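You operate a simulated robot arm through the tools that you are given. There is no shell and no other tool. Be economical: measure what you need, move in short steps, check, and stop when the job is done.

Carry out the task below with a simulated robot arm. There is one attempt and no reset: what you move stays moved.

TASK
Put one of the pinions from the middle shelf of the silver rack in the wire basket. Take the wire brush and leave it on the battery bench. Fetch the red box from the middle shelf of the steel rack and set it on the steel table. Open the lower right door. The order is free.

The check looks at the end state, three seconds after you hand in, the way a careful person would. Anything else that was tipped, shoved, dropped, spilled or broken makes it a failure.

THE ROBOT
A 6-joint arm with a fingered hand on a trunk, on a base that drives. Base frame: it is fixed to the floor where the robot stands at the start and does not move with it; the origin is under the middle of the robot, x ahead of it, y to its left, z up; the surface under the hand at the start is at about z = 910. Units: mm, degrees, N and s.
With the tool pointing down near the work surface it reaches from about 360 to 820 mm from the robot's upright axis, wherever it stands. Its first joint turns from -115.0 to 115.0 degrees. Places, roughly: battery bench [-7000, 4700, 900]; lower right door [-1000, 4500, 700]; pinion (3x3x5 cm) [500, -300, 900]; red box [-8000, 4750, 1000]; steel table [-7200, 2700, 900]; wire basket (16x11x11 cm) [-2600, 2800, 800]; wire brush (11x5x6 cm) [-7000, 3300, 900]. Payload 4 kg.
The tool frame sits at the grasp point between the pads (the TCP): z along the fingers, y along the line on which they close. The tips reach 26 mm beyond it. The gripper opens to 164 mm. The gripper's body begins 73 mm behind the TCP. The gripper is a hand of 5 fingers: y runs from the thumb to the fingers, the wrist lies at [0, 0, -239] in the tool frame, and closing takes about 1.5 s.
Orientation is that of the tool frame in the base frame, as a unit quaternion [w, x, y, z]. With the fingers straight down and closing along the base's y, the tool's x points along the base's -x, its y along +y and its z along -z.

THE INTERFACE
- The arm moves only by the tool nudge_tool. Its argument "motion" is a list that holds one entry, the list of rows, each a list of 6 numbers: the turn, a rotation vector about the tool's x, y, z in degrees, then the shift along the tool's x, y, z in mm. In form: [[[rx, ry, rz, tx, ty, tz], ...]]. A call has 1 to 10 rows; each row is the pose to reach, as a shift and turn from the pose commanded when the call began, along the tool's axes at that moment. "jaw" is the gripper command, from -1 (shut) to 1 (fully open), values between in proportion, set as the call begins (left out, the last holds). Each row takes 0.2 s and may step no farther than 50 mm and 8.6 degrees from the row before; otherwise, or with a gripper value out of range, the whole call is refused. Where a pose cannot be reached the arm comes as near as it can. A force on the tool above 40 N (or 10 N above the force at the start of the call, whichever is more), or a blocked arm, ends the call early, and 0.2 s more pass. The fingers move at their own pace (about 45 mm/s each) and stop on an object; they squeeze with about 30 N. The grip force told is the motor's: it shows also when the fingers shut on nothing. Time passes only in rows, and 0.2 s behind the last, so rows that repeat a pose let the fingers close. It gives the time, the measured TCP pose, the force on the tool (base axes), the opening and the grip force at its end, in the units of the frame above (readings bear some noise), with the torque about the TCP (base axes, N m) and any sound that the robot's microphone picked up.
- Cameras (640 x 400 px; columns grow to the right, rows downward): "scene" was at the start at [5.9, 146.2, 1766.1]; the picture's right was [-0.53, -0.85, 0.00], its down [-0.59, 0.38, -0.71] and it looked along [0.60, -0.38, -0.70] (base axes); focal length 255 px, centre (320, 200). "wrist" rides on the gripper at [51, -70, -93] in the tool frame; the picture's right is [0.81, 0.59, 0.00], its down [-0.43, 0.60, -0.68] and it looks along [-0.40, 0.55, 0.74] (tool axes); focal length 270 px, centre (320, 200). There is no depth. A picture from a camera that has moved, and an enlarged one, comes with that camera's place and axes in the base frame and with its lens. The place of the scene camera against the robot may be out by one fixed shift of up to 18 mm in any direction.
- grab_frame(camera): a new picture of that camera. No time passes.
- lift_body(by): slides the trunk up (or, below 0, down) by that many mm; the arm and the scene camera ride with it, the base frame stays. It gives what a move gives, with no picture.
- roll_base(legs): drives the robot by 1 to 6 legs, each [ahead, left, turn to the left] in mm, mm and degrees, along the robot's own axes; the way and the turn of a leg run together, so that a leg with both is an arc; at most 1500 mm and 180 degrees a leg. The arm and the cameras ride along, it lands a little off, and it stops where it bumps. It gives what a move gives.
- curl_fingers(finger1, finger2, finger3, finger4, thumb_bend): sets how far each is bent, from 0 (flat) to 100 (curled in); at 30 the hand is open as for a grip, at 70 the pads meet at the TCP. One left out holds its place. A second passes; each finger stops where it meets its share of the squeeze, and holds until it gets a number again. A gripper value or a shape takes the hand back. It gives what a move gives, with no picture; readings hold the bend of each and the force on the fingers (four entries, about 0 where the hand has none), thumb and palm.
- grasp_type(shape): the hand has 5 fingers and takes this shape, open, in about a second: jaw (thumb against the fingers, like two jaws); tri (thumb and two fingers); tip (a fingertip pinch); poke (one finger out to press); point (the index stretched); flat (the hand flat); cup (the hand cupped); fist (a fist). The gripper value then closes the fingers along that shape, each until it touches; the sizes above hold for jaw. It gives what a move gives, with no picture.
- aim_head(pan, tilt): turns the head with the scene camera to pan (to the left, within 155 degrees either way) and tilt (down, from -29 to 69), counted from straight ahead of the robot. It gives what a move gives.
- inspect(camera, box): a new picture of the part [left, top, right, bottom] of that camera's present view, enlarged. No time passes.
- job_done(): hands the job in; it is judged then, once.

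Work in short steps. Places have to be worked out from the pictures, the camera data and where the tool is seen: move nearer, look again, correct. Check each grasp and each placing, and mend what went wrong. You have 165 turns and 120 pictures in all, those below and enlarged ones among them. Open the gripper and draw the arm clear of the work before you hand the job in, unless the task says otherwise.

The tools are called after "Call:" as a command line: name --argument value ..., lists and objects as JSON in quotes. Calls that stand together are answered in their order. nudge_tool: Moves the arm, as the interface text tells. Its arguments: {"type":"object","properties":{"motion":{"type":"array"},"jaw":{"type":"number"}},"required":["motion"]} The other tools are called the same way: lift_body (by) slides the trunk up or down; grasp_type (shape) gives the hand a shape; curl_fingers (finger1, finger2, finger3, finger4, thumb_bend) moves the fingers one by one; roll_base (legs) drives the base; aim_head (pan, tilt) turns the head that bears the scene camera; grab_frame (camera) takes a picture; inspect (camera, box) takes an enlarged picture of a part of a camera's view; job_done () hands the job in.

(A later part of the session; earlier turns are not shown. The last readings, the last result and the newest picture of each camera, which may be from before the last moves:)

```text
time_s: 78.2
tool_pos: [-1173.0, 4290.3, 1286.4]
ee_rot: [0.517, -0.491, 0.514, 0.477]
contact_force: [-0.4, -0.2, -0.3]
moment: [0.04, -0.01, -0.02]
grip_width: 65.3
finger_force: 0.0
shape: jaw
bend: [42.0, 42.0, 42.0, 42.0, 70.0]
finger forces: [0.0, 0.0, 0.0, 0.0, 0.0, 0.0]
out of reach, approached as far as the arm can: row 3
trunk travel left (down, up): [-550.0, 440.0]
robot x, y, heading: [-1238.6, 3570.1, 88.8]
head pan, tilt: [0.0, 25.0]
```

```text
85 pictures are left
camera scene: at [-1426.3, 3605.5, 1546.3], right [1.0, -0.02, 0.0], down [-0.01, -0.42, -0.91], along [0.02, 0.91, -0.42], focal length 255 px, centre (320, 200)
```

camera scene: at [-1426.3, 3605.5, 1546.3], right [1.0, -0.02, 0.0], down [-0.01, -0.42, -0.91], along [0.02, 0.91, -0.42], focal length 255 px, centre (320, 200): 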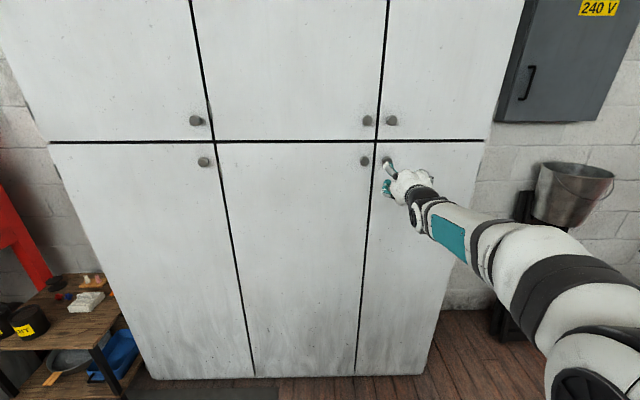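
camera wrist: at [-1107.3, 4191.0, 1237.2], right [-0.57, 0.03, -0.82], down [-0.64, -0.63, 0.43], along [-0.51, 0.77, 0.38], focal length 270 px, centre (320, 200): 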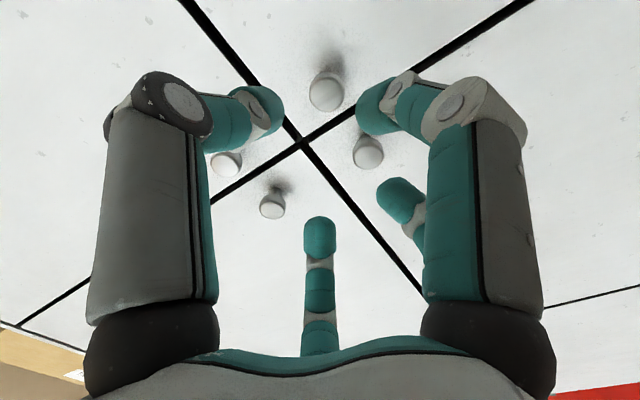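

Hand is horizontal now. The target knob (lower right door) is the top one in the wrist view, ≈[-1174,4460,1285]. I correct yaw and advance 90 mm with the fingers opened a bit.

Call:
nudge_tool --motion '[[[-3.6, 0, 0, 0, 3, 25], [-3.6, 0, 0, 0, 4, 50], [-3.6, 0, 0, 0, 6, 75], [-3.6, 0, 0, 0, 6, 90], [-3.6, 0, 0, 0, 6, 90]]]' --jaw -0.1

Call:
grab_frame --camera "wrist"

Call:
inspect --camera "scene" --box '[340, 100, 468, 180]'

```text
time_s: 79.4
tool_pos: [-1173.9, 4380.1, 1285.7]
ee_rot: [-0.501, 0.506, -0.499, -0.493]
contact_force: [0.5, -0.3, 0.5]
moment: [0.02, -0.01, -0.05]
grip_width: 73.4
finger_force: 0.0
shape: jaw
bend: [39.0, 39.0, 39.0, 39.0, 70.0]
finger forces: [0.1, 0.1, 0.1, 0.1, 0.0, 0.0]
trunk travel left (down, up): [-550.0, 440.0]
robot x, y, heading: [-1238.9, 3564.6, 89.0]
head pan, tilt: [0.0, 25.0]
```

```text
84 pictures are left
camera wrist: at [-1101.6, 4286.5, 1236.9], right [-0.57, -0.01, -0.82], down [-0.6, -0.67, 0.43], along [-0.55, 0.74, 0.38], focal length 270 px, centre (320, 200)
```

wrist: 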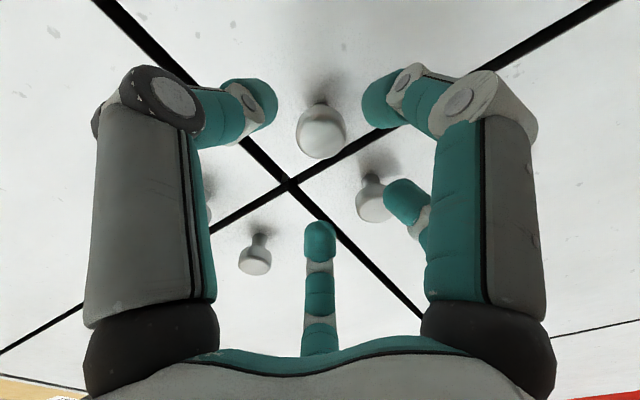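

```text
5.00 times, centred on (404, 140) of scene
camera zoom: at [-1426.4, 3605.6, 1546.3], right [1.0, -0.02, 0.0], down [-0.01, -0.42, -0.91], along [0.02, 0.91, -0.42], focal length 1277 px, centre (-100, 500)
```

zoom: 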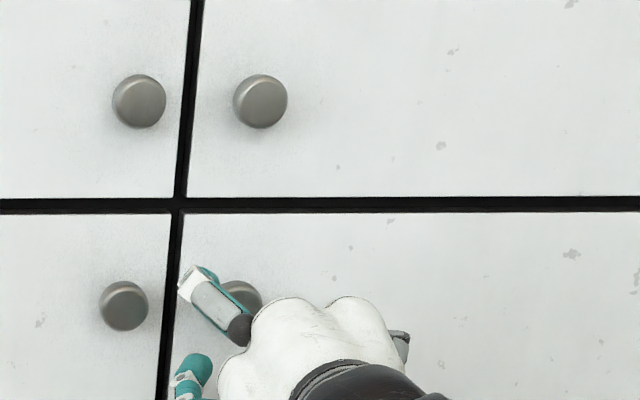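

Triangulated knob face: [-1171,4441,1284]. I advance 60 mm more so the pads surround the knob.

Call:
nudge_tool --motion '[[[0, 0, 0, 1, -2, 25], [0, 0, 0, 1, -2, 45], [0, 0, 0, 1, -2, 62], [0, 0, 0, 1, -2, 62]]]'

Call:
grab_frame --camera "wrist"

```text
time_s: 80.4
tool_pos: [-1170.8, 4444.1, 1283.8]
ee_rot: [-0.501, 0.506, -0.499, -0.493]
contact_force: [0.3, -1.0, 0.4]
moment: [0.01, 0.0, 0.02]
grip_width: 73.6
finger_force: 0.1
shape: jaw
bend: [39.0, 39.0, 39.0, 39.0, 70.0]
finger forces: [0.0, 0.0, 0.0, 0.0, 0.0, 0.0]
trunk travel left (down, up): [-550.0, 440.0]
robot x, y, heading: [-1237.6, 3565.8, 88.6]
head pan, tilt: [0.0, 25.0]
```

```text
82 pictures are left
camera wrist: at [-1099.3, 4348.4, 1234.7], right [-0.57, -0.01, -0.82], down [-0.6, -0.67, 0.43], along [-0.55, 0.74, 0.38], focal length 270 px, centre (320, 200)
```

wrist: 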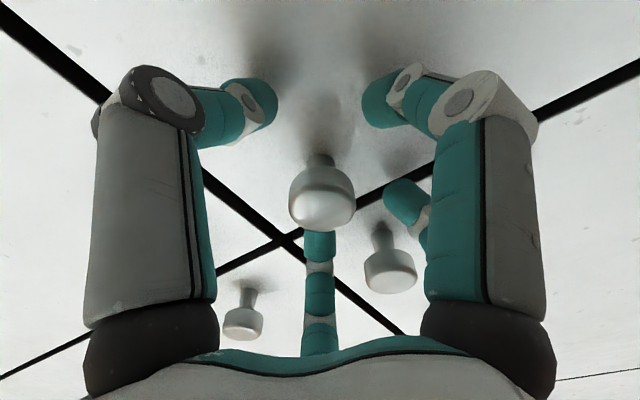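

The knob is centred at the TCP. I close on it.

Call:
nudge_tool --motion '[[[0, 0, 0, 0, 0, 4], [0, 0, 0, 0, 0, 4], [0, 0, 0, 0, 0, 4], [0, 0, 0, 0, 0, 4], [0, 0, 0, 0, 0, 4], [0, 0, 0, 0, 0, 4], [0, 0, 0, 0, 0, 4], [0, 0, 0, 0, 0, 4]]]' --jaw -1

Call:
grab_frame --camera "wrist"

```text
time_s: 82.2
tool_pos: [-1169.4, 4446.1, 1283.4]
ee_rot: [-0.502, 0.506, -0.499, -0.494]
contact_force: [-0.1, 1.2, 1.5]
moment: [0.01, 0.01, 0.35]
grip_width: 9.2
finger_force: 29.7
shape: jaw
bend: [71.0, 74.0, 76.0, 74.0, 66.0]
finger forces: [34.5, 27.1, 27.4, 27.4, 30.1, 0.0]
trunk travel left (down, up): [-550.0, 440.0]
robot x, y, heading: [-1237.5, 3559.6, 88.8]
head pan, tilt: [0.0, 25.0]
```

```text
81 pictures are left
camera wrist: at [-1099.5, 4352.4, 1234.3], right [-0.57, -0.01, -0.82], down [-0.6, -0.67, 0.43], along [-0.55, 0.74, 0.38], focal length 270 px, centre (320, 200)
```

wrist: 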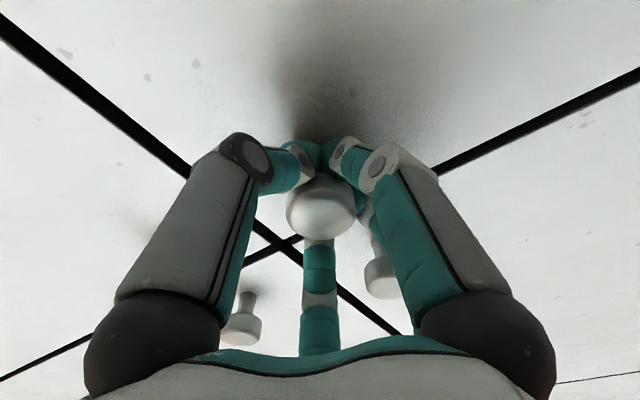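

The fingers wrapped behind the knob head. I pull along the door's arc (hinge ≈[-797,4480]), first 15°.

Call:
nudge_tool --motion '[[[-2.5, 0, 0, 0, -2, -16], [-5, 0, 0, 0, -4.4, -32], [-7.5, 0, 0, 0, -8, -48], [-10, 0, 0, 0, -11.6, -64], [-12.5, 0, 0, 0, -16, -80], [-15, 0, 0, 0, -21.5, -95]]]'

Call:
grab_frame --camera "scene"

```text
time_s: 83.6
tool_pos: [-1149.0, 4352.9, 1282.8]
ee_rot: [-0.43, 0.568, -0.43, -0.554]
contact_force: [0.4, 2.2, -6.6]
moment: [-0.06, -0.02, 0.4]
grip_width: 9.3
finger_force: 30.2
shape: jaw
bend: [71.0, 74.0, 77.0, 74.0, 66.0]
finger forces: [36.5, 28.9, 28.3, 27.6, 33.7, 0.0]
trunk travel left (down, up): [-550.0, 440.0]
robot x, y, heading: [-1242.3, 3562.9, 88.9]
head pan, tilt: [0.0, 25.0]
```

```text
80 pictures are left
camera scene: at [-1426.0, 3606.6, 1546.2], right [1.0, -0.02, 0.0], down [-0.01, -0.42, -0.91], along [0.02, 0.91, -0.42], focal length 255 px, centre (320, 200)
```

scene: 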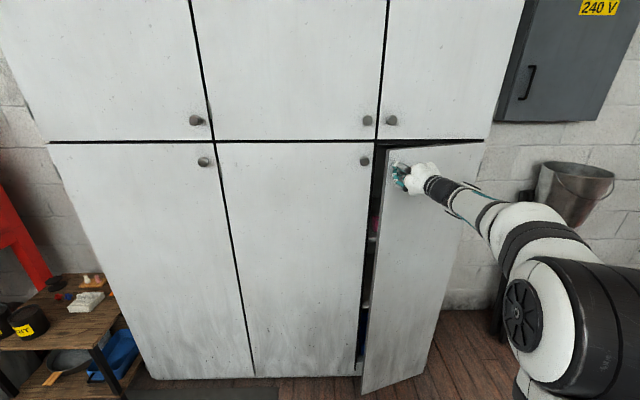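

The door follows. By symmetry the same arc in the tool frame continues it; I pull another 30°.

Call:
nudge_tool --motion '[[[-5, 0, 0, 0, -4.4, -32], [-10, 0, 0, 0, -11.6, -64], [-15, 0, 0, 0, -21.5, -95], [-20, 0, 0, 0, -34, -125.5], [-25, 0, 0, 0, -49, -154], [-30, 0, 0, 0, -67, -182]]]'

Call:
grab_frame --camera "scene"

```text
time_s: 85.0
tool_pos: [-1055.3, 4214.6, 1283.9]
ee_rot: [-0.289, 0.651, -0.296, -0.636]
contact_force: [9.6, 13.5, -21.0]
moment: [-0.31, -0.1, 0.28]
grip_width: 9.0
finger_force: 30.0
shape: jaw
bend: [69.0, 74.0, 77.0, 74.0, 65.0]
finger forces: [41.5, 27.4, 25.9, 28.7, 41.4, 0.0]
out of reach, approached as far as the arm can: row 6
trunk travel left (down, up): [-550.0, 440.0]
robot x, y, heading: [-1236.3, 3566.6, 88.7]
head pan, tilt: [0.0, 25.0]
```

```text
79 pictures are left
camera scene: at [-1424.1, 3610.5, 1546.3], right [1.0, -0.02, 0.0], down [-0.01, -0.43, -0.9], along [0.02, 0.9, -0.43], focal length 255 px, centre (320, 200)
```

scene: 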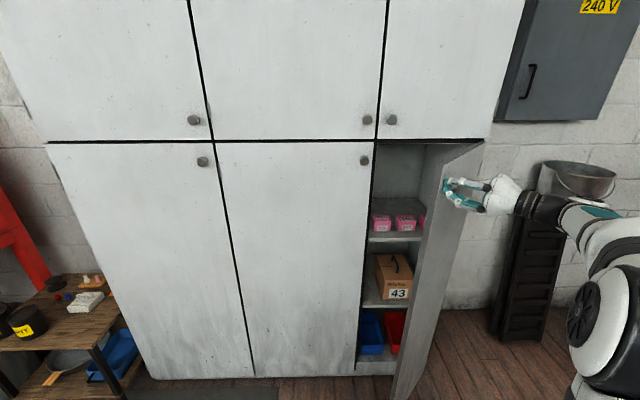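

Door is about 45° open. I release the knob and back off along the tool axis.

Call:
nudge_tool --motion '[[[0, 0, 0, 0, 0, 0], [0, 0, 0, 0, 0, 0], [0, 0, 0, 0, 0, 0], [0, 0, 0, 0, 0, 0], [0, 0, 0, 0, 0, 0]]]' --jaw 0.1

Call:
nudge_tool --motion '[[[0, 0, 0, 0, 0, -20], [0, 0, 0, 0, 0, -45], [0, 0, 0, 0, 0, -70], [0, 0, 0, 0, 0, -90]]]'

Call:
grab_frame --camera "scene"

```text
time_s: 86.2
tool_pos: [-1058.1, 4210.6, 1289.8]
ee_rot: [-0.291, 0.651, -0.294, -0.636]
contact_force: [-0.2, -0.3, 0.5]
moment: [-0.02, -0.04, -0.01]
grip_width: 89.9
finger_force: 0.1
shape: jaw
bend: [35.0, 35.0, 35.0, 35.0, 70.0]
finger forces: [0.1, 0.0, 0.0, 0.0, 0.0, 0.1]
trunk travel left (down, up): [-550.0, 440.0]
robot x, y, heading: [-1240.0, 3562.7, 88.6]
head pan, tilt: [0.0, 25.0]
```

```text
time_s: 87.2
tool_pos: [-1044.5, 4187.5, 1289.9]
ee_rot: [-0.303, 0.649, -0.309, -0.626]
contact_force: [0.6, -0.1, -0.9]
moment: [-0.01, 0.05, 0.01]
grip_width: 89.5
finger_force: 0.1
shape: jaw
bend: [35.0, 35.0, 35.0, 35.0, 70.0]
finger forces: [0.1, 0.0, 0.0, 0.0, 0.0, 0.1]
out of reach, approached as far as the arm can: row 1, 2, 3, 4
trunk travel left (down, up): [-550.0, 440.0]
robot x, y, heading: [-1238.9, 3564.3, 88.7]
head pan, tilt: [0.0, 25.0]
```

```text
78 pictures are left
camera scene: at [-1426.2, 3605.3, 1546.3], right [1.0, -0.02, 0.0], down [-0.01, -0.42, -0.91], along [0.02, 0.91, -0.42], focal length 255 px, centre (320, 200)
```

scene: 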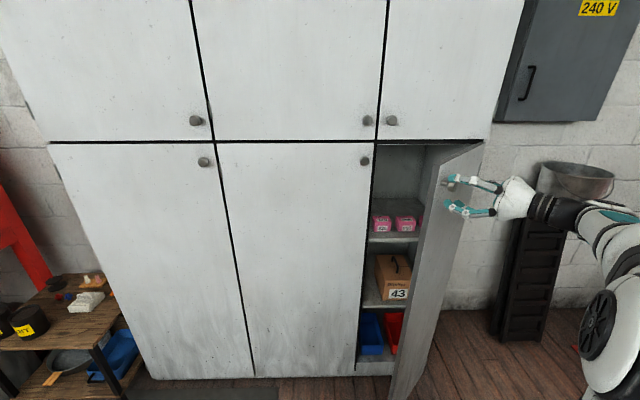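

The arm can't retract more that way, so I back the base away diagonally along the tool axis, then further back.

Call:
roll_base --legs '[[-120, -120, 0], [-250, 0, 0]]'

Call:
grab_frame --camera "scene"

```text
time_s: 90.1
tool_pos: [-931.1, 3812.9, 1289.6]
ee_rot: [-0.303, 0.648, -0.308, -0.627]
contact_force: [0.5, -0.4, 0.9]
moment: [-0.01, -0.04, 0.01]
grip_width: 89.7
finger_force: 0.1
shape: jaw
bend: [35.0, 35.0, 35.0, 35.0, 70.0]
finger forces: [0.0, 0.1, 0.0, 0.0, 0.0, 0.0]
trunk travel left (down, up): [-550.0, 440.0]
robot x, y, heading: [-1123.9, 3192.2, 89.0]
head pan, tilt: [0.0, 25.0]
```

```text
77 pictures are left
camera scene: at [-1312.7, 3229.8, 1546.3], right [1.0, -0.02, 0.0], down [-0.01, -0.42, -0.91], along [0.02, 0.91, -0.42], focal length 255 px, centre (320, 200)
```

scene: 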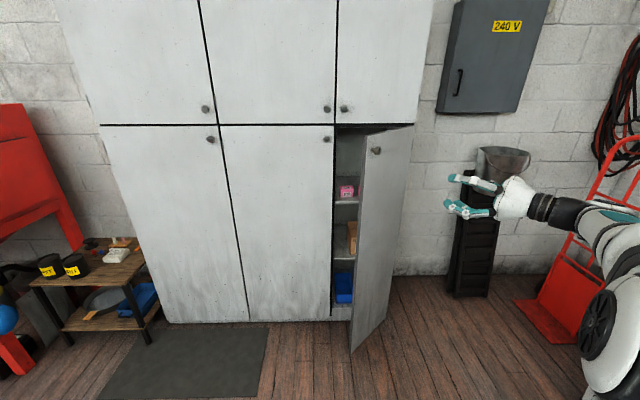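

Door remains about 45° open. I straighten the hand (yaw +39°), extend ahead, and close it so it can push the door from inside.

Call:
nudge_tool --motion '[[[8, 0, 0, 0, -15, 19], [16, 0, 0, 0, -30, 37], [24, 0, 0, 0, -45, 56], [32, 0, 0, 0, -60, 75], [38.8, 0, 0, 0, -75, 93], [38.8, 0, 0, 0, -75, 93]]]' --jaw -1

```text
time_s: 91.5
tool_pos: [-930.2, 3932.8, 1286.7]
ee_rot: [-0.501, 0.512, -0.499, -0.487]
contact_force: [-1.2, -0.6, -0.6]
moment: [-0.02, 0.0, 0.03]
grip_width: 0.0
finger_force: 18.7
shape: jaw
bend: [70.0, 70.0, 70.0, 70.0, 70.0]
finger forces: [0.0, 0.0, 0.0, 0.1, 0.1, 0.1]
trunk travel left (down, up): [-550.0, 440.0]
robot x, y, heading: [-1129.7, 3189.8, 89.1]
head pan, tilt: [0.0, 25.0]
```

Now I shift the base 300 left and 340 ahead so the hand is on the inner side of the door.

Call:
roll_base --legs '[[0, 300, 0], [340, 0, 0]]'

Call:
grab_frame --camera "scene"

```text
time_s: 95.4
tool_pos: [-1222.4, 4277.4, 1287.2]
ee_rot: [-0.501, 0.511, -0.5, -0.488]
contact_force: [0.3, -0.4, -0.8]
moment: [0.05, -0.01, -0.02]
grip_width: 0.0
finger_force: 30.0
shape: jaw
bend: [70.0, 70.0, 70.0, 70.0, 70.0]
finger forces: [0.0, 0.1, 0.0, 0.0, 0.0, 0.1]
trunk travel left (down, up): [-550.0, 440.0]
robot x, y, heading: [-1421.8, 3528.6, 88.9]
head pan, tilt: [0.0, 25.0]
```

```text
76 pictures are left
camera scene: at [-1606.3, 3576.1, 1546.3], right [1.0, -0.02, 0.0], down [-0.01, -0.42, -0.91], along [0.02, 0.91, -0.42], focal length 255 px, centre (320, 200)
```

scene: 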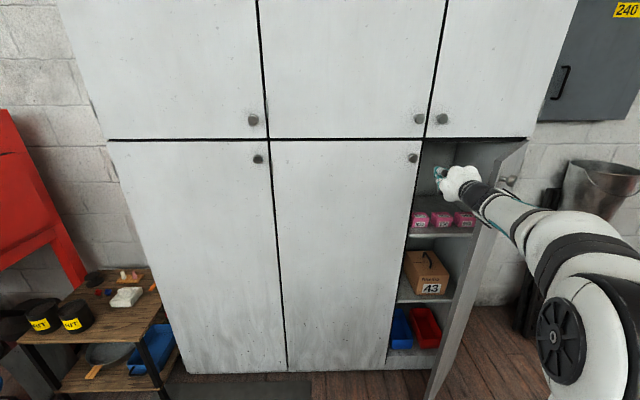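

I push the door open with the arm moving right (tool −y).

Call:
nudge_tool --motion '[[[0, 0, 0, 0, -40, 0], [0, 0, 0, 0, -80, 0], [0, 0, 0, 0, -120, 0], [0, 0, 0, 0, -160, 0], [0, 0, 0, 0, -195, 0], [0, 0, 0, 0, -230, 0], [0, 0, 0, 0, -260, 0], [0, 0, 0, 0, -290, 0], [0, 0, 0, 0, -320, 0]]]'

Call:
grab_frame --camera "scene"

```text
time_s: 96.0
tool_pos: [-1161.7, 4278.0, 1288.8]
ee_rot: [-0.499, 0.513, -0.497, -0.49]
contact_force: [-3.5, -3.2, 0.6]
moment: [0.0, -0.02, -0.4]
grip_width: 0.2
finger_force: 30.3
shape: jaw
bend: [70.0, 70.0, 70.0, 70.0, 70.0]
finger forces: [0.0, 0.2, 0.0, 0.0, 5.1, 0.1]
trunk travel left (down, up): [-550.0, 440.0]
robot x, y, heading: [-1417.2, 3533.5, 89.0]
head pan, tilt: [0.0, 25.0]
stopped in row 2: the force on the tool passed its limit at 54 N (the readings are from after the stop); the commanded pose is now the measured one
```

```text
75 pictures are left
camera scene: at [-1606.1, 3575.7, 1546.3], right [1.0, -0.02, 0.0], down [-0.01, -0.42, -0.91], along [0.02, 0.91, -0.42], focal length 255 px, centre (320, 200)
```

scene: 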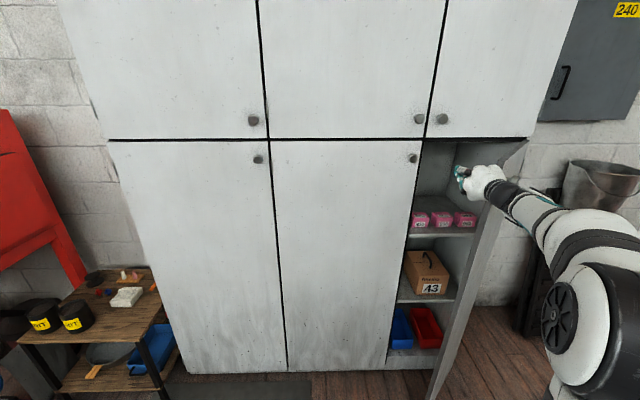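

Contact with the door made; the push was too quick. I push slowly.

Call:
nudge_tool --motion '[[[0, 0, 0, 0, -4, 0], [0, 0, 0, 0, -10, 0], [0, 0, 0, 0, -18, 0], [0, 0, 0, 0, -27, 0], [0, 0, 0, 0, -37, 0], [0, 0, 0, 0, -47, 0], [0, 0, 0, 0, -57, 0], [0, 0, 0, 0, -67, 0], [0, 0, 0, 0, -77, 0], [0, 0, 0, 0, -87, 0]]]'

Call:
nudge_tool --motion '[[[0, 0, 0, 0, -8, 0], [0, 0, 0, 0, -18, 0], [0, 0, 0, 0, -28, 0], [0, 0, 0, 0, -38, 0], [0, 0, 0, 0, -49, 0], [0, 0, 0, 0, -60, 0], [0, 0, 0, 0, -72, 0], [0, 0, 0, 0, -84, 0], [0, 0, 0, 0, -96, 0], [0, 0, 0, 0, -108, 0]]]'

Call:
grab_frame --camera "scene"

```text
time_s: 96.7
tool_pos: [-1157.1, 4276.0, 1291.1]
ee_rot: [-0.497, 0.517, -0.493, -0.493]
contact_force: [-11.5, -10.0, 1.6]
moment: [-0.05, -0.12, -1.22]
grip_width: 0.0
finger_force: 29.7
shape: jaw
bend: [70.0, 70.0, 70.0, 70.0, 70.0]
finger forces: [0.1, 0.1, 0.0, 0.0, 14.9, 0.0]
trunk travel left (down, up): [-550.0, 440.0]
robot x, y, heading: [-1420.9, 3534.9, 89.0]
head pan, tilt: [0.0, 25.0]
stopped in row 3: the force on the tool passed its limit at 43 N (the readings are from after the stop); the commanded pose is now the measured one
```

```text
time_s: 97.1
tool_pos: [-1157.3, 4275.6, 1291.3]
ee_rot: [-0.496, 0.517, -0.492, -0.494]
contact_force: [-14.6, -14.8, 1.5]
moment: [-0.1, -0.1, -1.64]
grip_width: 0.0
finger_force: 30.0
shape: jaw
bend: [70.0, 70.0, 70.0, 70.0, 70.0]
finger forces: [0.1, 0.1, 0.0, 0.1, 19.7, 0.1]
trunk travel left (down, up): [-550.0, 440.0]
robot x, y, heading: [-1414.9, 3531.3, 89.0]
head pan, tilt: [0.0, 25.0]
stopped in row 1: the force on the tool passed its limit at 47 N (the readings are from after the stop); the commanded pose is now the measured one
```

```text
74 pictures are left
camera scene: at [-1611.0, 3570.5, 1546.0], right [1.0, -0.02, 0.0], down [-0.01, -0.42, -0.91], along [0.02, 0.91, -0.42], focal length 255 px, centre (320, 200)
```

scene: 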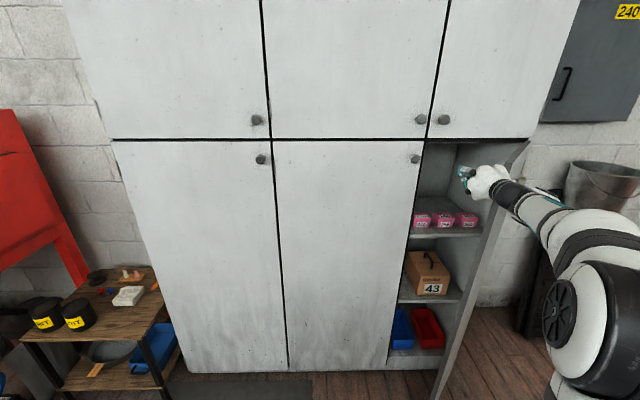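

The reaction points along the door, so I'm pushing its edge. I back off left, go 85 mm deeper, then push right again slowly.

Call:
nudge_tool --motion '[[[0, 0, 0, 0, 25, 0], [0, 0, 0, 0, 50, 0], [0, 0, 0, 0, 50, 40], [0, 0, 0, 0, 50, 85], [0, 0, 0, 0, 30, 85], [0, 0, 0, 0, 15, 85], [0, 0, 0, 0, 5, 85], [0, 0, 0, 0, -5, 85], [0, 0, 0, 0, -15, 85], [0, 0, 0, 0, -25, 85]]]'

Call:
grab_frame --camera "scene"

Call:
grab_frame --camera "wrist"

```text
time_s: 99.3
tool_pos: [-1127.4, 4363.6, 1285.5]
ee_rot: [-0.495, 0.517, -0.494, -0.493]
contact_force: [-0.3, 0.6, -0.4]
moment: [0.0, 0.01, 0.03]
grip_width: 0.1
finger_force: 29.7
shape: jaw
bend: [70.0, 70.0, 70.0, 70.0, 70.0]
finger forces: [0.0, 0.0, 0.0, 0.0, 0.0, 0.0]
trunk travel left (down, up): [-550.0, 440.0]
robot x, y, heading: [-1420.0, 3534.6, 89.1]
head pan, tilt: [0.0, 25.0]
```

```text
73 pictures are left
camera scene: at [-1607.3, 3574.1, 1546.3], right [1.0, -0.02, 0.0], down [-0.01, -0.42, -0.91], along [0.02, 0.91, -0.42], focal length 255 px, centre (320, 200)
```

scene: 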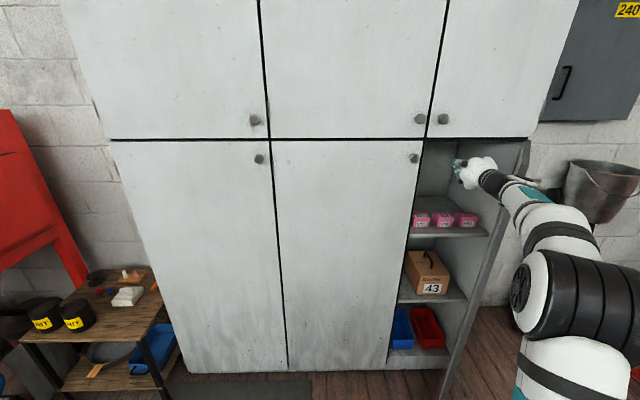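

```text
72 pictures are left
camera wrist: at [-1054.5, 4270.2, 1239.1], right [-0.57, -0.03, -0.82], down [-0.59, -0.68, 0.43], along [-0.57, 0.73, 0.37], focal length 270 px, centre (320, 200)
```

wrist: 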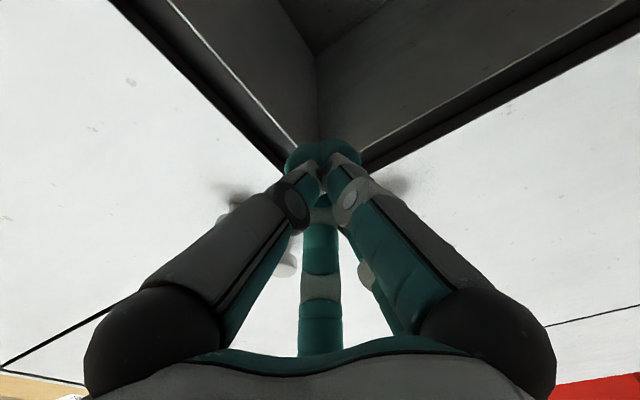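

The hand is now inside the door plane. I continue to push right at moderate speed.

Call:
nudge_tool --motion '[[[0, 0, 0, 0, -8, 0], [0, 0, 0, 0, -16, 0], [0, 0, 0, 0, -24, 0], [0, 0, 0, 0, -32, 0], [0, 0, 0, 0, -42, 0], [0, 0, 0, 0, -52, 0], [0, 0, 0, 0, -64, 0], [0, 0, 0, 0, -76, 0], [0, 0, 0, 0, -88, 0], [0, 0, 0, 0, -100, 0]]]'

Call:
nudge_tool --motion '[[[0, 0, 0, 0, -8, 0], [0, 0, 0, 0, -16, 0], [0, 0, 0, 0, -24, 0], [0, 0, 0, 0, -32, 0], [0, 0, 0, 0, -42, 0], [0, 0, 0, 0, -52, 0], [0, 0, 0, 0, -64, 0], [0, 0, 0, 0, -76, 0], [0, 0, 0, 0, -88, 0], [0, 0, 0, 0, -100, 0]]]'

Call:
grab_frame --camera "scene"

```text
time_s: 101.5
tool_pos: [-1028.7, 4366.0, 1288.0]
ee_rot: [-0.494, 0.518, -0.493, -0.494]
contact_force: [0.3, -0.3, -1.4]
moment: [-0.01, 0.0, -0.03]
grip_width: 0.0
finger_force: 29.9
shape: jaw
bend: [70.0, 70.0, 70.0, 70.0, 70.0]
finger forces: [0.0, 0.1, 0.0, 0.0, 0.0, 0.0]
trunk travel left (down, up): [-550.0, 440.0]
robot x, y, heading: [-1417.4, 3529.5, 88.6]
head pan, tilt: [0.0, 25.0]
```

```text
time_s: 103.7
tool_pos: [-943.5, 4360.1, 1283.4]
ee_rot: [-0.495, 0.517, -0.494, -0.493]
contact_force: [-0.4, -0.1, -0.1]
moment: [-0.02, -0.02, -0.01]
grip_width: 0.1
finger_force: 30.3
shape: jaw
bend: [70.0, 70.0, 70.0, 70.0, 70.0]
finger forces: [0.0, 0.1, 0.1, 0.1, 0.0, 0.0]
out of reach, approached as far as the arm can: row 8, 9, 10
trunk travel left (down, up): [-550.0, 440.0]
robot x, y, heading: [-1414.4, 3530.6, 88.7]
head pan, tilt: [0.0, 25.0]
```

```text
71 pictures are left
camera scene: at [-1607.6, 3573.8, 1546.3], right [1.0, -0.02, 0.0], down [-0.01, -0.42, -0.91], along [0.02, 0.91, -0.42], focal length 255 px, centre (320, 200)
```

scene: 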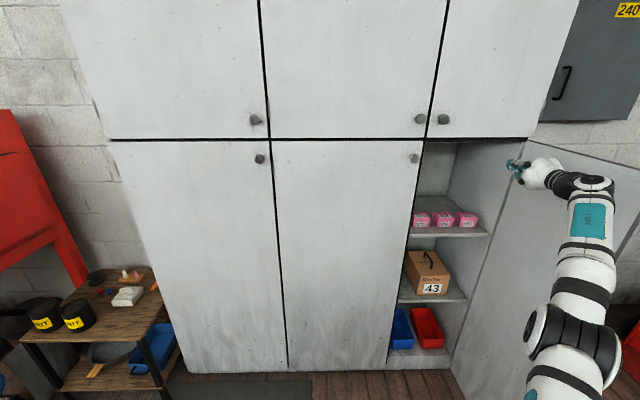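

The door is swung wide open. I withdraw the hand to the left and back, then check the door and the bucket.

Call:
nudge_tool --motion '[[[0, 0, 0, 0, 40, 0], [0, 0, 0, 0, 80, -10], [0, 0, 0, 0, 120, -30], [0, 0, 0, 0, 160, -60], [0, 0, 0, 0, 180, -90]]]'

Call:
roll_base --legs '[[-600, 0, 0]]'

Call:
aim_head --pan -20 --tilt 20

Call:
grab_frame --camera "scene"

```text
time_s: 105.1
tool_pos: [-1105.3, 4292.6, 1433.7]
ee_rot: [0.589, -0.495, 0.393, 0.504]
contact_force: [0.6, 0.9, -0.4]
moment: [0.07, 0.0, 0.04]
grip_width: 0.0
finger_force: 30.1
shape: jaw
bend: [70.0, 70.0, 70.0, 70.0, 70.0]
finger forces: [0.0, 0.0, 0.0, 0.0, 0.0, 0.0]
out of reach, approached as far as the arm can: row 1, 2, 3
trunk travel left (down, up): [-550.0, 440.0]
robot x, y, heading: [-1417.1, 3531.8, 89.0]
head pan, tilt: [0.0, 25.0]
stopped in row 5: the arm was blocked; the commanded pose is now the measured one
```

```text
time_s: 108.5
tool_pos: [-1116.6, 3695.6, 1436.6]
ee_rot: [0.589, -0.495, 0.392, 0.505]
contact_force: [-0.3, -0.4, 0.2]
moment: [-0.02, 0.04, 0.04]
grip_width: 0.0
finger_force: 30.5
shape: jaw
bend: [70.0, 70.0, 70.0, 70.0, 70.0]
finger forces: [0.0, 0.1, 0.1, 0.1, 0.0, 0.1]
trunk travel left (down, up): [-550.0, 440.0]
robot x, y, heading: [-1430.2, 2937.9, 89.2]
head pan, tilt: [0.0, 25.0]
```

```text
time_s: 109.3
tool_pos: [-1117.1, 3695.7, 1437.0]
ee_rot: [0.589, -0.495, 0.393, 0.504]
contact_force: [1.0, -0.4, -0.4]
moment: [0.0, 0.0, -0.01]
grip_width: 0.1
finger_force: 30.2
shape: jaw
bend: [70.0, 70.0, 70.0, 70.0, 70.0]
finger forces: [0.0, 0.1, 0.0, 0.0, 0.0, 0.0]
trunk travel left (down, up): [-550.0, 440.0]
robot x, y, heading: [-1431.5, 2942.6, 88.9]
head pan, tilt: [-20.0, 20.0]
```

```text
70 pictures are left
camera scene: at [-1586.7, 2973.8, 1554.4], right [0.93, -0.36, 0.0], down [-0.12, -0.32, -0.94], along [0.34, 0.88, -0.34], focal length 255 px, centre (320, 200)
```

scene: 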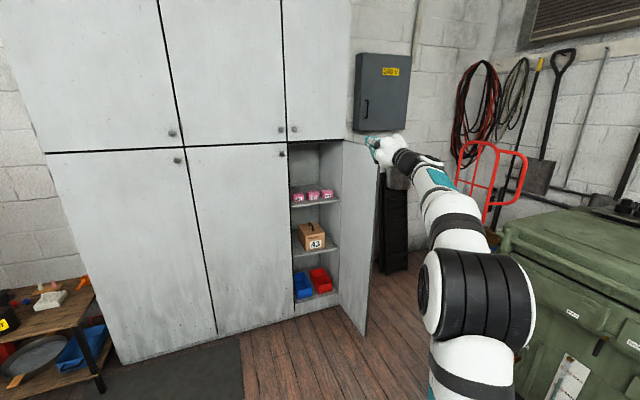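

The door stands ~80–90° open, nothing else disturbed. I bring the arm back to a travel pose: first remove the roll, then pitch the hand down.

Call:
nudge_tool --motion '[[[0, 0, 5.5, 0, 0, -10], [0, 0, 11, 0, 0, -20], [0, 0, 11, 0, 0, -20]]]'

Call:
nudge_tool --motion '[[[0, 8.5, 0, 15, 0, 0], [0, 17, 0, 30, 0, -5], [0, 25.5, 0, 45, 0, -10], [0, 34, 0, 60, 0, -20], [0, 42.5, 0, 75, 0, -30], [0, 51, 0, 90, 0, -50], [0, 59.5, 0, 105, 0, -70], [0, 68, 0, 120, 0, -90], [0, 76.5, 0, 135, 0, -110], [0, 85, 0, 150, 0, -130]]]'

```text
time_s: 110.1
tool_pos: [-1116.0, 3676.3, 1433.4]
ee_rot: [0.538, -0.454, 0.438, 0.559]
contact_force: [-0.1, 0.3, -0.5]
moment: [-0.02, -0.02, 0.0]
grip_width: 0.2
finger_force: 30.3
shape: jaw
bend: [70.0, 70.0, 70.0, 70.0, 70.0]
finger forces: [0.0, 0.0, 0.0, 0.0, 0.0, 0.0]
trunk travel left (down, up): [-550.0, 440.0]
robot x, y, heading: [-1430.8, 2938.7, 88.8]
head pan, tilt: [-20.0, 20.0]
```

```text
time_s: 112.3
tool_pos: [-1125.9, 3587.0, 1256.0]
ee_rot: [-0.174, 0.697, -0.673, -0.177]
contact_force: [1.2, 0.5, 0.3]
moment: [0.0, -0.01, -0.03]
grip_width: 0.1
finger_force: 29.9
shape: jaw
bend: [70.0, 70.0, 70.0, 70.0, 70.0]
finger forces: [0.1, 0.1, 0.1, 0.0, 0.0, 0.1]
out of reach, approached as far as the arm can: row 8, 9, 10
trunk travel left (down, up): [-550.0, 440.0]
robot x, y, heading: [-1432.0, 2938.3, 89.0]
head pan, tilt: [-20.0, 20.0]
```

Call:
nudge_tool --motion '[[[0, 3, 0, 20, 0, 20], [0, 6, 0, 50, 0, 40], [0, 9, 0, 90, 0, 50], [0, 12, 0, 130, 0, 50], [0, 16, 0, 170, 0, 50], [0, 22, 0, 200, 0, 50], [0, 28.6, 0, 221, 0, 50], [0, 28.6, 0, 221, 0, 50]]]'

Call:
lift_body --by 250

Call:
aim_head --pan 85 --tilt 20

Call:
grab_frame --camera "scene"

```text
time_s: 114.1
tool_pos: [-1120.8, 3418.3, 1093.6]
ee_rot: [-0.009, 0.714, -0.687, -0.138]
contact_force: [-0.6, -0.6, 0.1]
moment: [-0.02, 0.0, 0.01]
grip_width: 0.0
finger_force: 29.8
shape: jaw
bend: [70.0, 70.0, 70.0, 70.0, 70.0]
finger forces: [0.0, 0.0, 0.1, 0.0, 0.0, 0.0]
out of reach, approached as far as the arm can: row 1, 2, 3, 4, 5, 6, 7, 8
trunk travel left (down, up): [-550.0, 440.0]
robot x, y, heading: [-1428.2, 2938.7, 88.9]
head pan, tilt: [-20.0, 20.0]
```

```text
time_s: 116.7
tool_pos: [-1120.5, 3417.4, 1344.3]
ee_rot: [-0.01, 0.713, -0.688, -0.138]
contact_force: [-0.6, -0.2, -0.6]
moment: [0.01, -0.02, -0.02]
grip_width: 0.2
finger_force: 30.2
shape: jaw
bend: [70.0, 70.0, 70.0, 70.0, 70.0]
finger forces: [0.0, 0.0, 0.0, 0.0, 0.0, 0.0]
trunk travel left (down, up): [-800.0, 190.0]
robot x, y, heading: [-1431.2, 2940.6, 88.9]
head pan, tilt: [-20.0, 20.0]
```

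```text
time_s: 118.5
tool_pos: [-1120.4, 3416.7, 1343.9]
ee_rot: [-0.01, 0.713, -0.687, -0.137]
contact_force: [0.3, -0.6, -0.9]
moment: [0.02, 0.01, -0.01]
grip_width: 0.1
finger_force: 29.9
shape: jaw
bend: [70.0, 70.0, 70.0, 70.0, 70.0]
finger forces: [0.0, 0.1, 0.0, 0.0, 0.0, 0.1]
trunk travel left (down, up): [-800.0, 190.0]
robot x, y, heading: [-1432.6, 2940.5, 89.0]
head pan, tilt: [85.0, 20.0]
```

```text
69 pictures are left
camera scene: at [-1712.7, 2896.6, 1804.4], right [0.11, 0.99, 0.0], down [0.34, -0.04, -0.94], along [-0.93, 0.1, -0.34], focal length 255 px, centre (320, 200)
```

scene: 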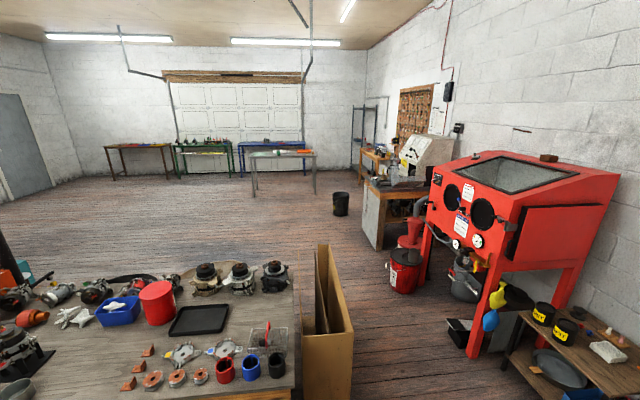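

I straighten the hand to a clean tool-down travel pose, close to the robot, before driving.

Call:
nudge_tool --motion '[[[2, 2.4, 0, 26, 1, 31], [4, 4.8, 0, 52, 2, 62], [6, 7.2, 0, 78, 3, 93], [8, 9.6, 0, 104, 3, 124], [10.1, 12.1, 0, 129, 4, 154], [10.1, 12.1, 0, 129, 4, 154]]]' --jaw 0

```text
time_s: 119.9
tool_pos: [-1147.4, 3341.3, 1186.8]
ee_rot: [-0.02, 0.715, -0.69, -0.113]
contact_force: [0.3, -0.2, 0.4]
moment: [0.03, -0.01, 0.0]
grip_width: 81.8
finger_force: 0.0
shape: jaw
bend: [37.0, 37.0, 37.0, 37.0, 70.0]
finger forces: [0.0, 0.0, 0.1, 0.1, 0.0, 0.1]
out of reach, approached as far as the arm can: row 1, 2, 3, 4, 5, 6
trunk travel left (down, up): [-800.0, 190.0]
robot x, y, heading: [-1433.1, 2942.5, 89.0]
head pan, tilt: [85.0, 20.0]
```

Still ~13° tilted: the arm seems in a different joint branch. I look at the arm.

Call:
aim_head --pan -40 --tilt 40

Call:
grab_frame --camera "scene"

```text
time_s: 121.9
tool_pos: [-1147.7, 3341.6, 1186.7]
ee_rot: [-0.019, 0.715, -0.69, -0.114]
contact_force: [0.7, 0.1, 0.4]
moment: [-0.01, 0.0, -0.02]
grip_width: 81.7
finger_force: 0.0
shape: jaw
bend: [37.0, 37.0, 37.0, 37.0, 70.0]
finger forces: [0.0, 0.0, 0.0, 0.1, 0.1, 0.1]
trunk travel left (down, up): [-800.0, 190.0]
robot x, y, heading: [-1432.4, 2937.6, 88.9]
head pan, tilt: [-40.0, 40.0]
```

```text
68 pictures are left
camera scene: at [-1564.3, 2950.9, 1773.0], right [0.75, -0.66, 0.0], down [-0.42, -0.49, -0.77], along [0.5, 0.58, -0.64], focal length 255 px, centre (320, 200)
```

scene: 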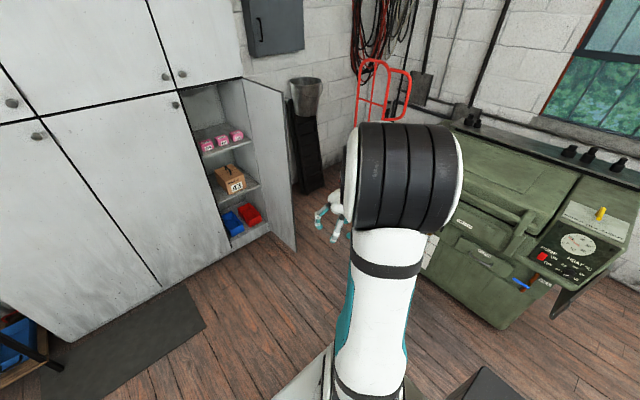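

Door, bucket and machine are fine. I try straightening with the arm further extended.

Call:
nudge_tool --motion '[[[2, 1.7, 0, -26, -4, 25], [4, 3.4, 0, -52, -8, 50], [6, 5, 0, -78, -12, 75], [8, 6.7, 0, -104, -16, 100], [10.3, 8.4, 0, -129, -20, 125], [10.3, 8.4, 0, -129, -20, 125]]]'

```text
time_s: 123.3
tool_pos: [-1152.7, 3455.1, 1063.1]
ee_rot: [-0.044, 0.715, -0.692, -0.093]
contact_force: [-0.5, 0.2, 0.1]
moment: [-0.01, 0.02, 0.01]
grip_width: 81.7
finger_force: 0.0
shape: jaw
bend: [37.0, 37.0, 37.0, 37.0, 70.0]
finger forces: [0.1, 0.1, 0.0, 0.1, 0.1, 0.0]
out of reach, approached as far as the arm can: row 1, 2, 3, 4, 5, 6
trunk travel left (down, up): [-800.0, 190.0]
robot x, y, heading: [-1430.5, 2940.3, 88.9]
head pan, tilt: [-40.0, 40.0]
```

A joint limit remains. I test whether yawing the hand frees it.

Call:
nudge_tool --motion '[[[0, 0, 8, 0, 0, 0], [0, 0, 16, 0, 0, 0], [0, 0, 24, 0, 0, 0], [0, 0, 32, 0, 0, 0], [0, 0, 40, 0, 0, 0]]]'

Call:
nudge_tool --motion '[[[0, 3, 0, 0, 0, 0], [0, 6, 0, 0, 0, 0], [0, 9, 0, 0, 0, 0]]]'

```text
time_s: 124.5
tool_pos: [-1153.2, 3454.8, 1064.6]
ee_rot: [0.007, -0.434, 0.895, 0.102]
contact_force: [0.4, -0.3, -0.7]
moment: [0.0, 0.0, 0.02]
grip_width: 82.0
finger_force: 0.1
shape: jaw
bend: [37.0, 37.0, 37.0, 37.0, 70.0]
finger forces: [0.0, 0.0, 0.0, 0.0, 0.1, 0.1]
trunk travel left (down, up): [-800.0, 190.0]
robot x, y, heading: [-1433.2, 2938.6, 89.0]
head pan, tilt: [-40.0, 40.0]
```

```text
time_s: 125.3
tool_pos: [-1158.1, 3451.7, 1057.6]
ee_rot: [-0.066, -0.44, 0.891, 0.084]
contact_force: [0.0, 0.5, -0.5]
moment: [0.01, 0.03, 0.0]
grip_width: 81.6
finger_force: 0.0
shape: jaw
bend: [37.0, 37.0, 37.0, 37.0, 70.0]
finger forces: [0.0, 0.0, 0.0, 0.1, 0.0, 0.0]
out of reach, approached as far as the arm can: row 2, 3
trunk travel left (down, up): [-800.0, 190.0]
robot x, y, heading: [-1431.7, 2941.3, 89.0]
head pan, tilt: [-40.0, 40.0]
```

The pattern suggests a wrist-roll joint near its limit (flipped branch). I'll swing the hand outward through alignment with the forearm and around, to return to the normal branch.

Call:
nudge_tool --motion '[[[1.37, -8.2, 0, -20, 3, 0], [2.74, -16.4, 0, -40, 6, 0], [4.1, -24.6, 0, -60, 9, 0], [5.5, -32.8, 0, -80, 12, 0], [6.85, -41, 0, -100, 15, 0], [8.2, -49.2, 0, -119, 19, 0]]]'

Call:
grab_frame --camera "scene"

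```text
time_s: 126.7
tool_pos: [-1099.2, 3558.7, 1056.8]
ee_rot: [0.346, -0.376, 0.84, 0.182]
contact_force: [0.7, 0.4, -0.1]
moment: [0.0, -0.01, -0.01]
grip_width: 82.1
finger_force: 0.1
shape: jaw
bend: [37.0, 37.0, 37.0, 37.0, 70.0]
finger forces: [0.0, 0.0, 0.0, 0.1, 0.1, 0.1]
out of reach, approached as far as the arm can: row 1, 2, 3, 4
trunk travel left (down, up): [-800.0, 190.0]
robot x, y, heading: [-1430.7, 2937.3, 88.9]
head pan, tilt: [-40.0, 40.0]
```

```text
67 pictures are left
camera scene: at [-1563.4, 2951.2, 1773.1], right [0.75, -0.66, 0.0], down [-0.42, -0.48, -0.77], along [0.5, 0.58, -0.64], focal length 255 px, centre (320, 200)
```

scene: 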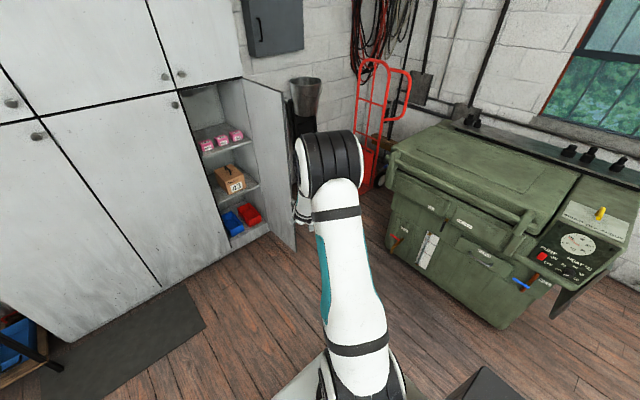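

Swung outward successfully. Now around the other side (step A), then down.

Call:
nudge_tool --motion '[[[4.5, 4.8, 0, 0, 0, 0], [9, 9.7, 0, 0, 0, 0], [13.6, 14.5, 0, 0, 0, 0], [13.6, 14.5, 0, 0, 0, 0]]]'

```text
time_s: 127.7
tool_pos: [-1101.5, 3557.5, 1056.6]
ee_rot: [0.28, -0.353, 0.892, 0.034]
contact_force: [-0.8, 0.4, -0.4]
moment: [0.01, -0.01, 0.02]
grip_width: 82.1
finger_force: 0.0
shape: jaw
bend: [37.0, 37.0, 37.0, 37.0, 70.0]
finger forces: [0.0, 0.1, 0.0, 0.0, 0.0, 0.0]
out of reach, approached as far as the arm can: row 2
trunk travel left (down, up): [-800.0, 190.0]
robot x, y, heading: [-1429.1, 2937.4, 89.0]
head pan, tilt: [-40.0, 40.0]
```

Call:
nudge_tool --motion '[[[-2.1, 7.9, 0, 0, 0, 0], [-4.2, 15.8, 0, 0, 0, 0], [-6.3, 23.8, 0, 0, 0, 0], [-8.4, 31.7, 0, 0, 0, 0], [-8.4, 31.7, 0, 0, 0, 0]]]'

```text
time_s: 128.9
tool_pos: [-1101.3, 3558.1, 1055.6]
ee_rot: [-0.001, -0.369, 0.929, 0.0]
contact_force: [-0.5, 0.4, 0.3]
moment: [-0.04, 0.0, -0.01]
grip_width: 81.8
finger_force: 0.1
shape: jaw
bend: [37.0, 37.0, 37.0, 37.0, 70.0]
finger forces: [0.1, 0.0, 0.0, 0.0, 0.1, 0.0]
trunk travel left (down, up): [-800.0, 190.0]
robot x, y, heading: [-1429.2, 2939.4, 88.8]
head pan, tilt: [-40.0, 40.0]
```

Back in the normal branch, tool straight down. I undo the yaw and tuck the arm to the travel pose.

Call:
nudge_tool --motion '[[[0, 0, -7.6, 33, -23, -19], [0, 0, -15.2, 66, -46, -38], [0, 0, -22.8, 99, -69, -57], [0, 0, -30.5, 132, -92, -76], [0, 0, -38, 165, -114, -95], [0, 0, -46, 197, -136, -112], [0, 0, -46, 197, -136, -112]]]'

```text
time_s: 130.5
tool_pos: [-1151.2, 3323.2, 1166.9]
ee_rot: [-0.002, -0.703, 0.711, 0.001]
contact_force: [-1.0, 0.6, 0.6]
moment: [-0.02, 0.03, 0.02]
grip_width: 82.1
finger_force: 0.0
shape: jaw
bend: [37.0, 37.0, 37.0, 37.0, 70.0]
finger forces: [0.1, 0.1, 0.0, 0.1, 0.1, 0.1]
trunk travel left (down, up): [-800.0, 190.0]
robot x, y, heading: [-1429.0, 2939.4, 89.1]
head pan, tilt: [-40.0, 40.0]
```

Now I drive through the gap between the cardboard and the red blaster toward the far area.

Call:
roll_base --legs '[[590, 0, 0], [0, 0, 91], [1300, 0, 0], [600, 0, 0], [0, 330, 0], [1500, 0, 0]]'

Call:
aim_head --pan 0 --tilt 20

Call:
grab_frame --camera "scene"

```text
time_s: 147.5
tool_pos: [-3719.4, 3730.0, 1167.0]
ee_rot: [0.001, 1.0, 0.015, 0.001]
contact_force: [0.0, 0.5, 0.4]
moment: [-0.02, 0.03, 0.02]
grip_width: 81.8
finger_force: 0.1
shape: jaw
bend: [37.0, 37.0, 37.0, 37.0, 70.0]
finger forces: [0.0, 0.0, 0.0, 0.0, 0.0, 0.0]
trunk travel left (down, up): [-800.0, 190.0]
robot x, y, heading: [-3321.4, 3464.4, -178.4]
head pan, tilt: [-40.0, 40.0]
stopped in leg 5: the robot was blocked; the commanded pose is now the measured one
```

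```text
time_s: 148.6
tool_pos: [-3719.9, 3727.4, 1167.9]
ee_rot: [0.001, 1.0, 0.015, 0.0]
contact_force: [0.1, 0.5, 0.6]
moment: [0.02, -0.06, -0.02]
grip_width: 82.0
finger_force: 0.1
shape: jaw
bend: [37.0, 37.0, 37.0, 37.0, 70.0]
finger forces: [0.0, 0.1, 0.0, 0.1, 0.0, 0.1]
trunk travel left (down, up): [-800.0, 190.0]
robot x, y, heading: [-3324.1, 3466.1, -178.6]
head pan, tilt: [0.0, 20.0]
```

```text
66 pictures are left
camera scene: at [-3355.9, 3283.7, 1804.3], right [-0.02, 1.0, 0.0], down [0.34, 0.01, -0.94], along [-0.94, -0.02, -0.34], focal length 255 px, centre (320, 200)
```

scene: 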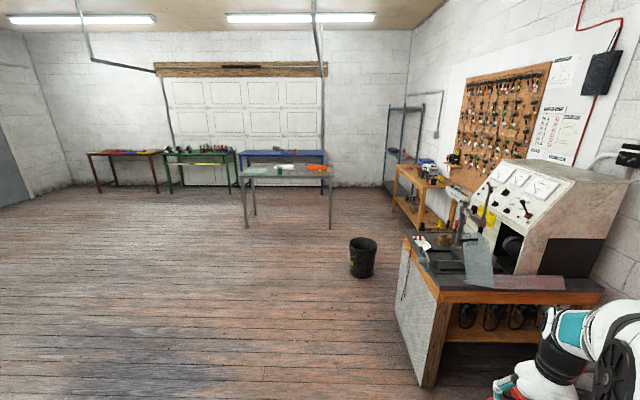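

I was blocked moving left, probably by the cardboard. I move 60 mm back right and check that nothing got shoved.

Call:
roll_base --legs '[[0, -60, 0]]'

Call:
aim_head --pan 110 --tilt 45

Call:
grab_frame --camera "scene"

```text
time_s: 149.6
tool_pos: [-3721.7, 3789.5, 1166.0]
ee_rot: [0.002, 1.0, 0.015, 0.0]
contact_force: [0.3, -0.1, -0.1]
moment: [-0.05, 0.02, -0.02]
grip_width: 82.0
finger_force: 0.0
shape: jaw
bend: [37.0, 37.0, 37.0, 37.0, 70.0]
finger forces: [0.0, 0.1, 0.0, 0.1, 0.0, 0.1]
trunk travel left (down, up): [-800.0, 190.0]
robot x, y, heading: [-3326.3, 3524.0, -178.6]
head pan, tilt: [0.0, 20.0]
```

```text
time_s: 151.5
tool_pos: [-3721.6, 3788.6, 1167.4]
ee_rot: [0.002, 1.0, 0.014, 0.0]
contact_force: [0.3, -0.6, 0.2]
moment: [-0.02, 0.02, 0.0]
grip_width: 81.9
finger_force: 0.0
shape: jaw
bend: [37.0, 37.0, 37.0, 37.0, 70.0]
finger forces: [0.0, 0.0, 0.0, 0.1, 0.0, 0.1]
trunk travel left (down, up): [-800.0, 190.0]
robot x, y, heading: [-3326.5, 3528.0, -178.6]
head pan, tilt: [110.0, 45.0]
```

```text
65 pictures are left
camera scene: at [-3234.8, 3270.5, 1765.7], right [-0.93, -0.36, 0.0], down [-0.26, 0.66, -0.71], along [0.26, -0.66, -0.71], focal length 255 px, centre (320, 200)
```

scene: 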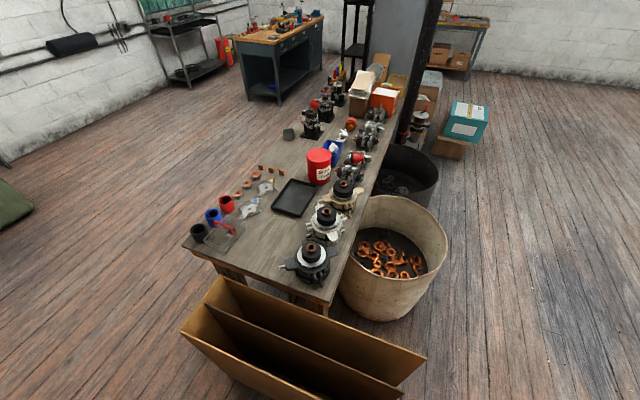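

I zoom on the cardboard to compare with before.

Call:
inspect --camera "scene" --box '[150, 200, 470, 400]'

Call:
aim_head --pan 110 --tilt 66

Call:
grab_frame --camera "scene"

```text
2.00 times, centred on (310, 300) of scene
camera zoom: at [-3234.8, 3270.5, 1765.7], right [-0.93, -0.36, 0.0], down [-0.26, 0.66, -0.71], along [0.26, -0.66, -0.71], focal length 511 px, centre (340, 0)
```

zoom: 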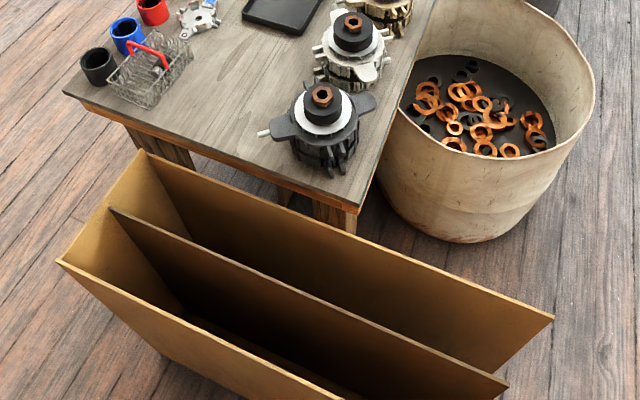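

```text
time_s: 152.3
tool_pos: [-3721.1, 3788.2, 1166.5]
ee_rot: [0.002, 1.0, 0.015, 0.0]
contact_force: [-0.2, -0.8, 0.2]
moment: [0.02, 0.03, 0.03]
grip_width: 81.7
finger_force: 0.0
shape: jaw
bend: [37.0, 37.0, 37.0, 37.0, 70.0]
finger forces: [0.0, 0.0, 0.0, 0.0, 0.0, 0.0]
trunk travel left (down, up): [-800.0, 190.0]
robot x, y, heading: [-3326.7, 3528.6, -178.7]
head pan, tilt: [110.0, 66.0]
```

```text
63 pictures are left
camera scene: at [-3242.7, 3290.8, 1739.7], right [-0.93, -0.36, 0.0], down [-0.33, 0.85, -0.41], along [0.15, -0.38, -0.91], focal length 255 px, centre (320, 200)
```

scene: 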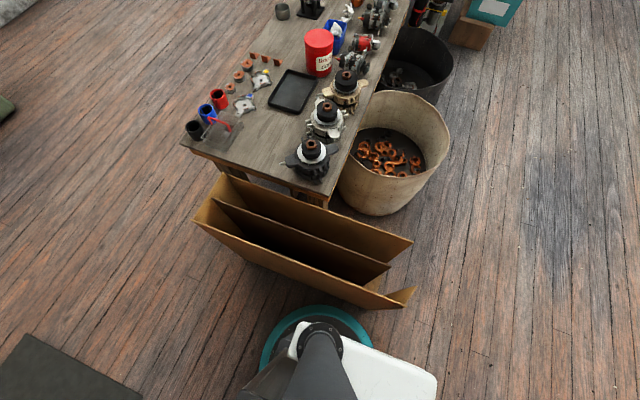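

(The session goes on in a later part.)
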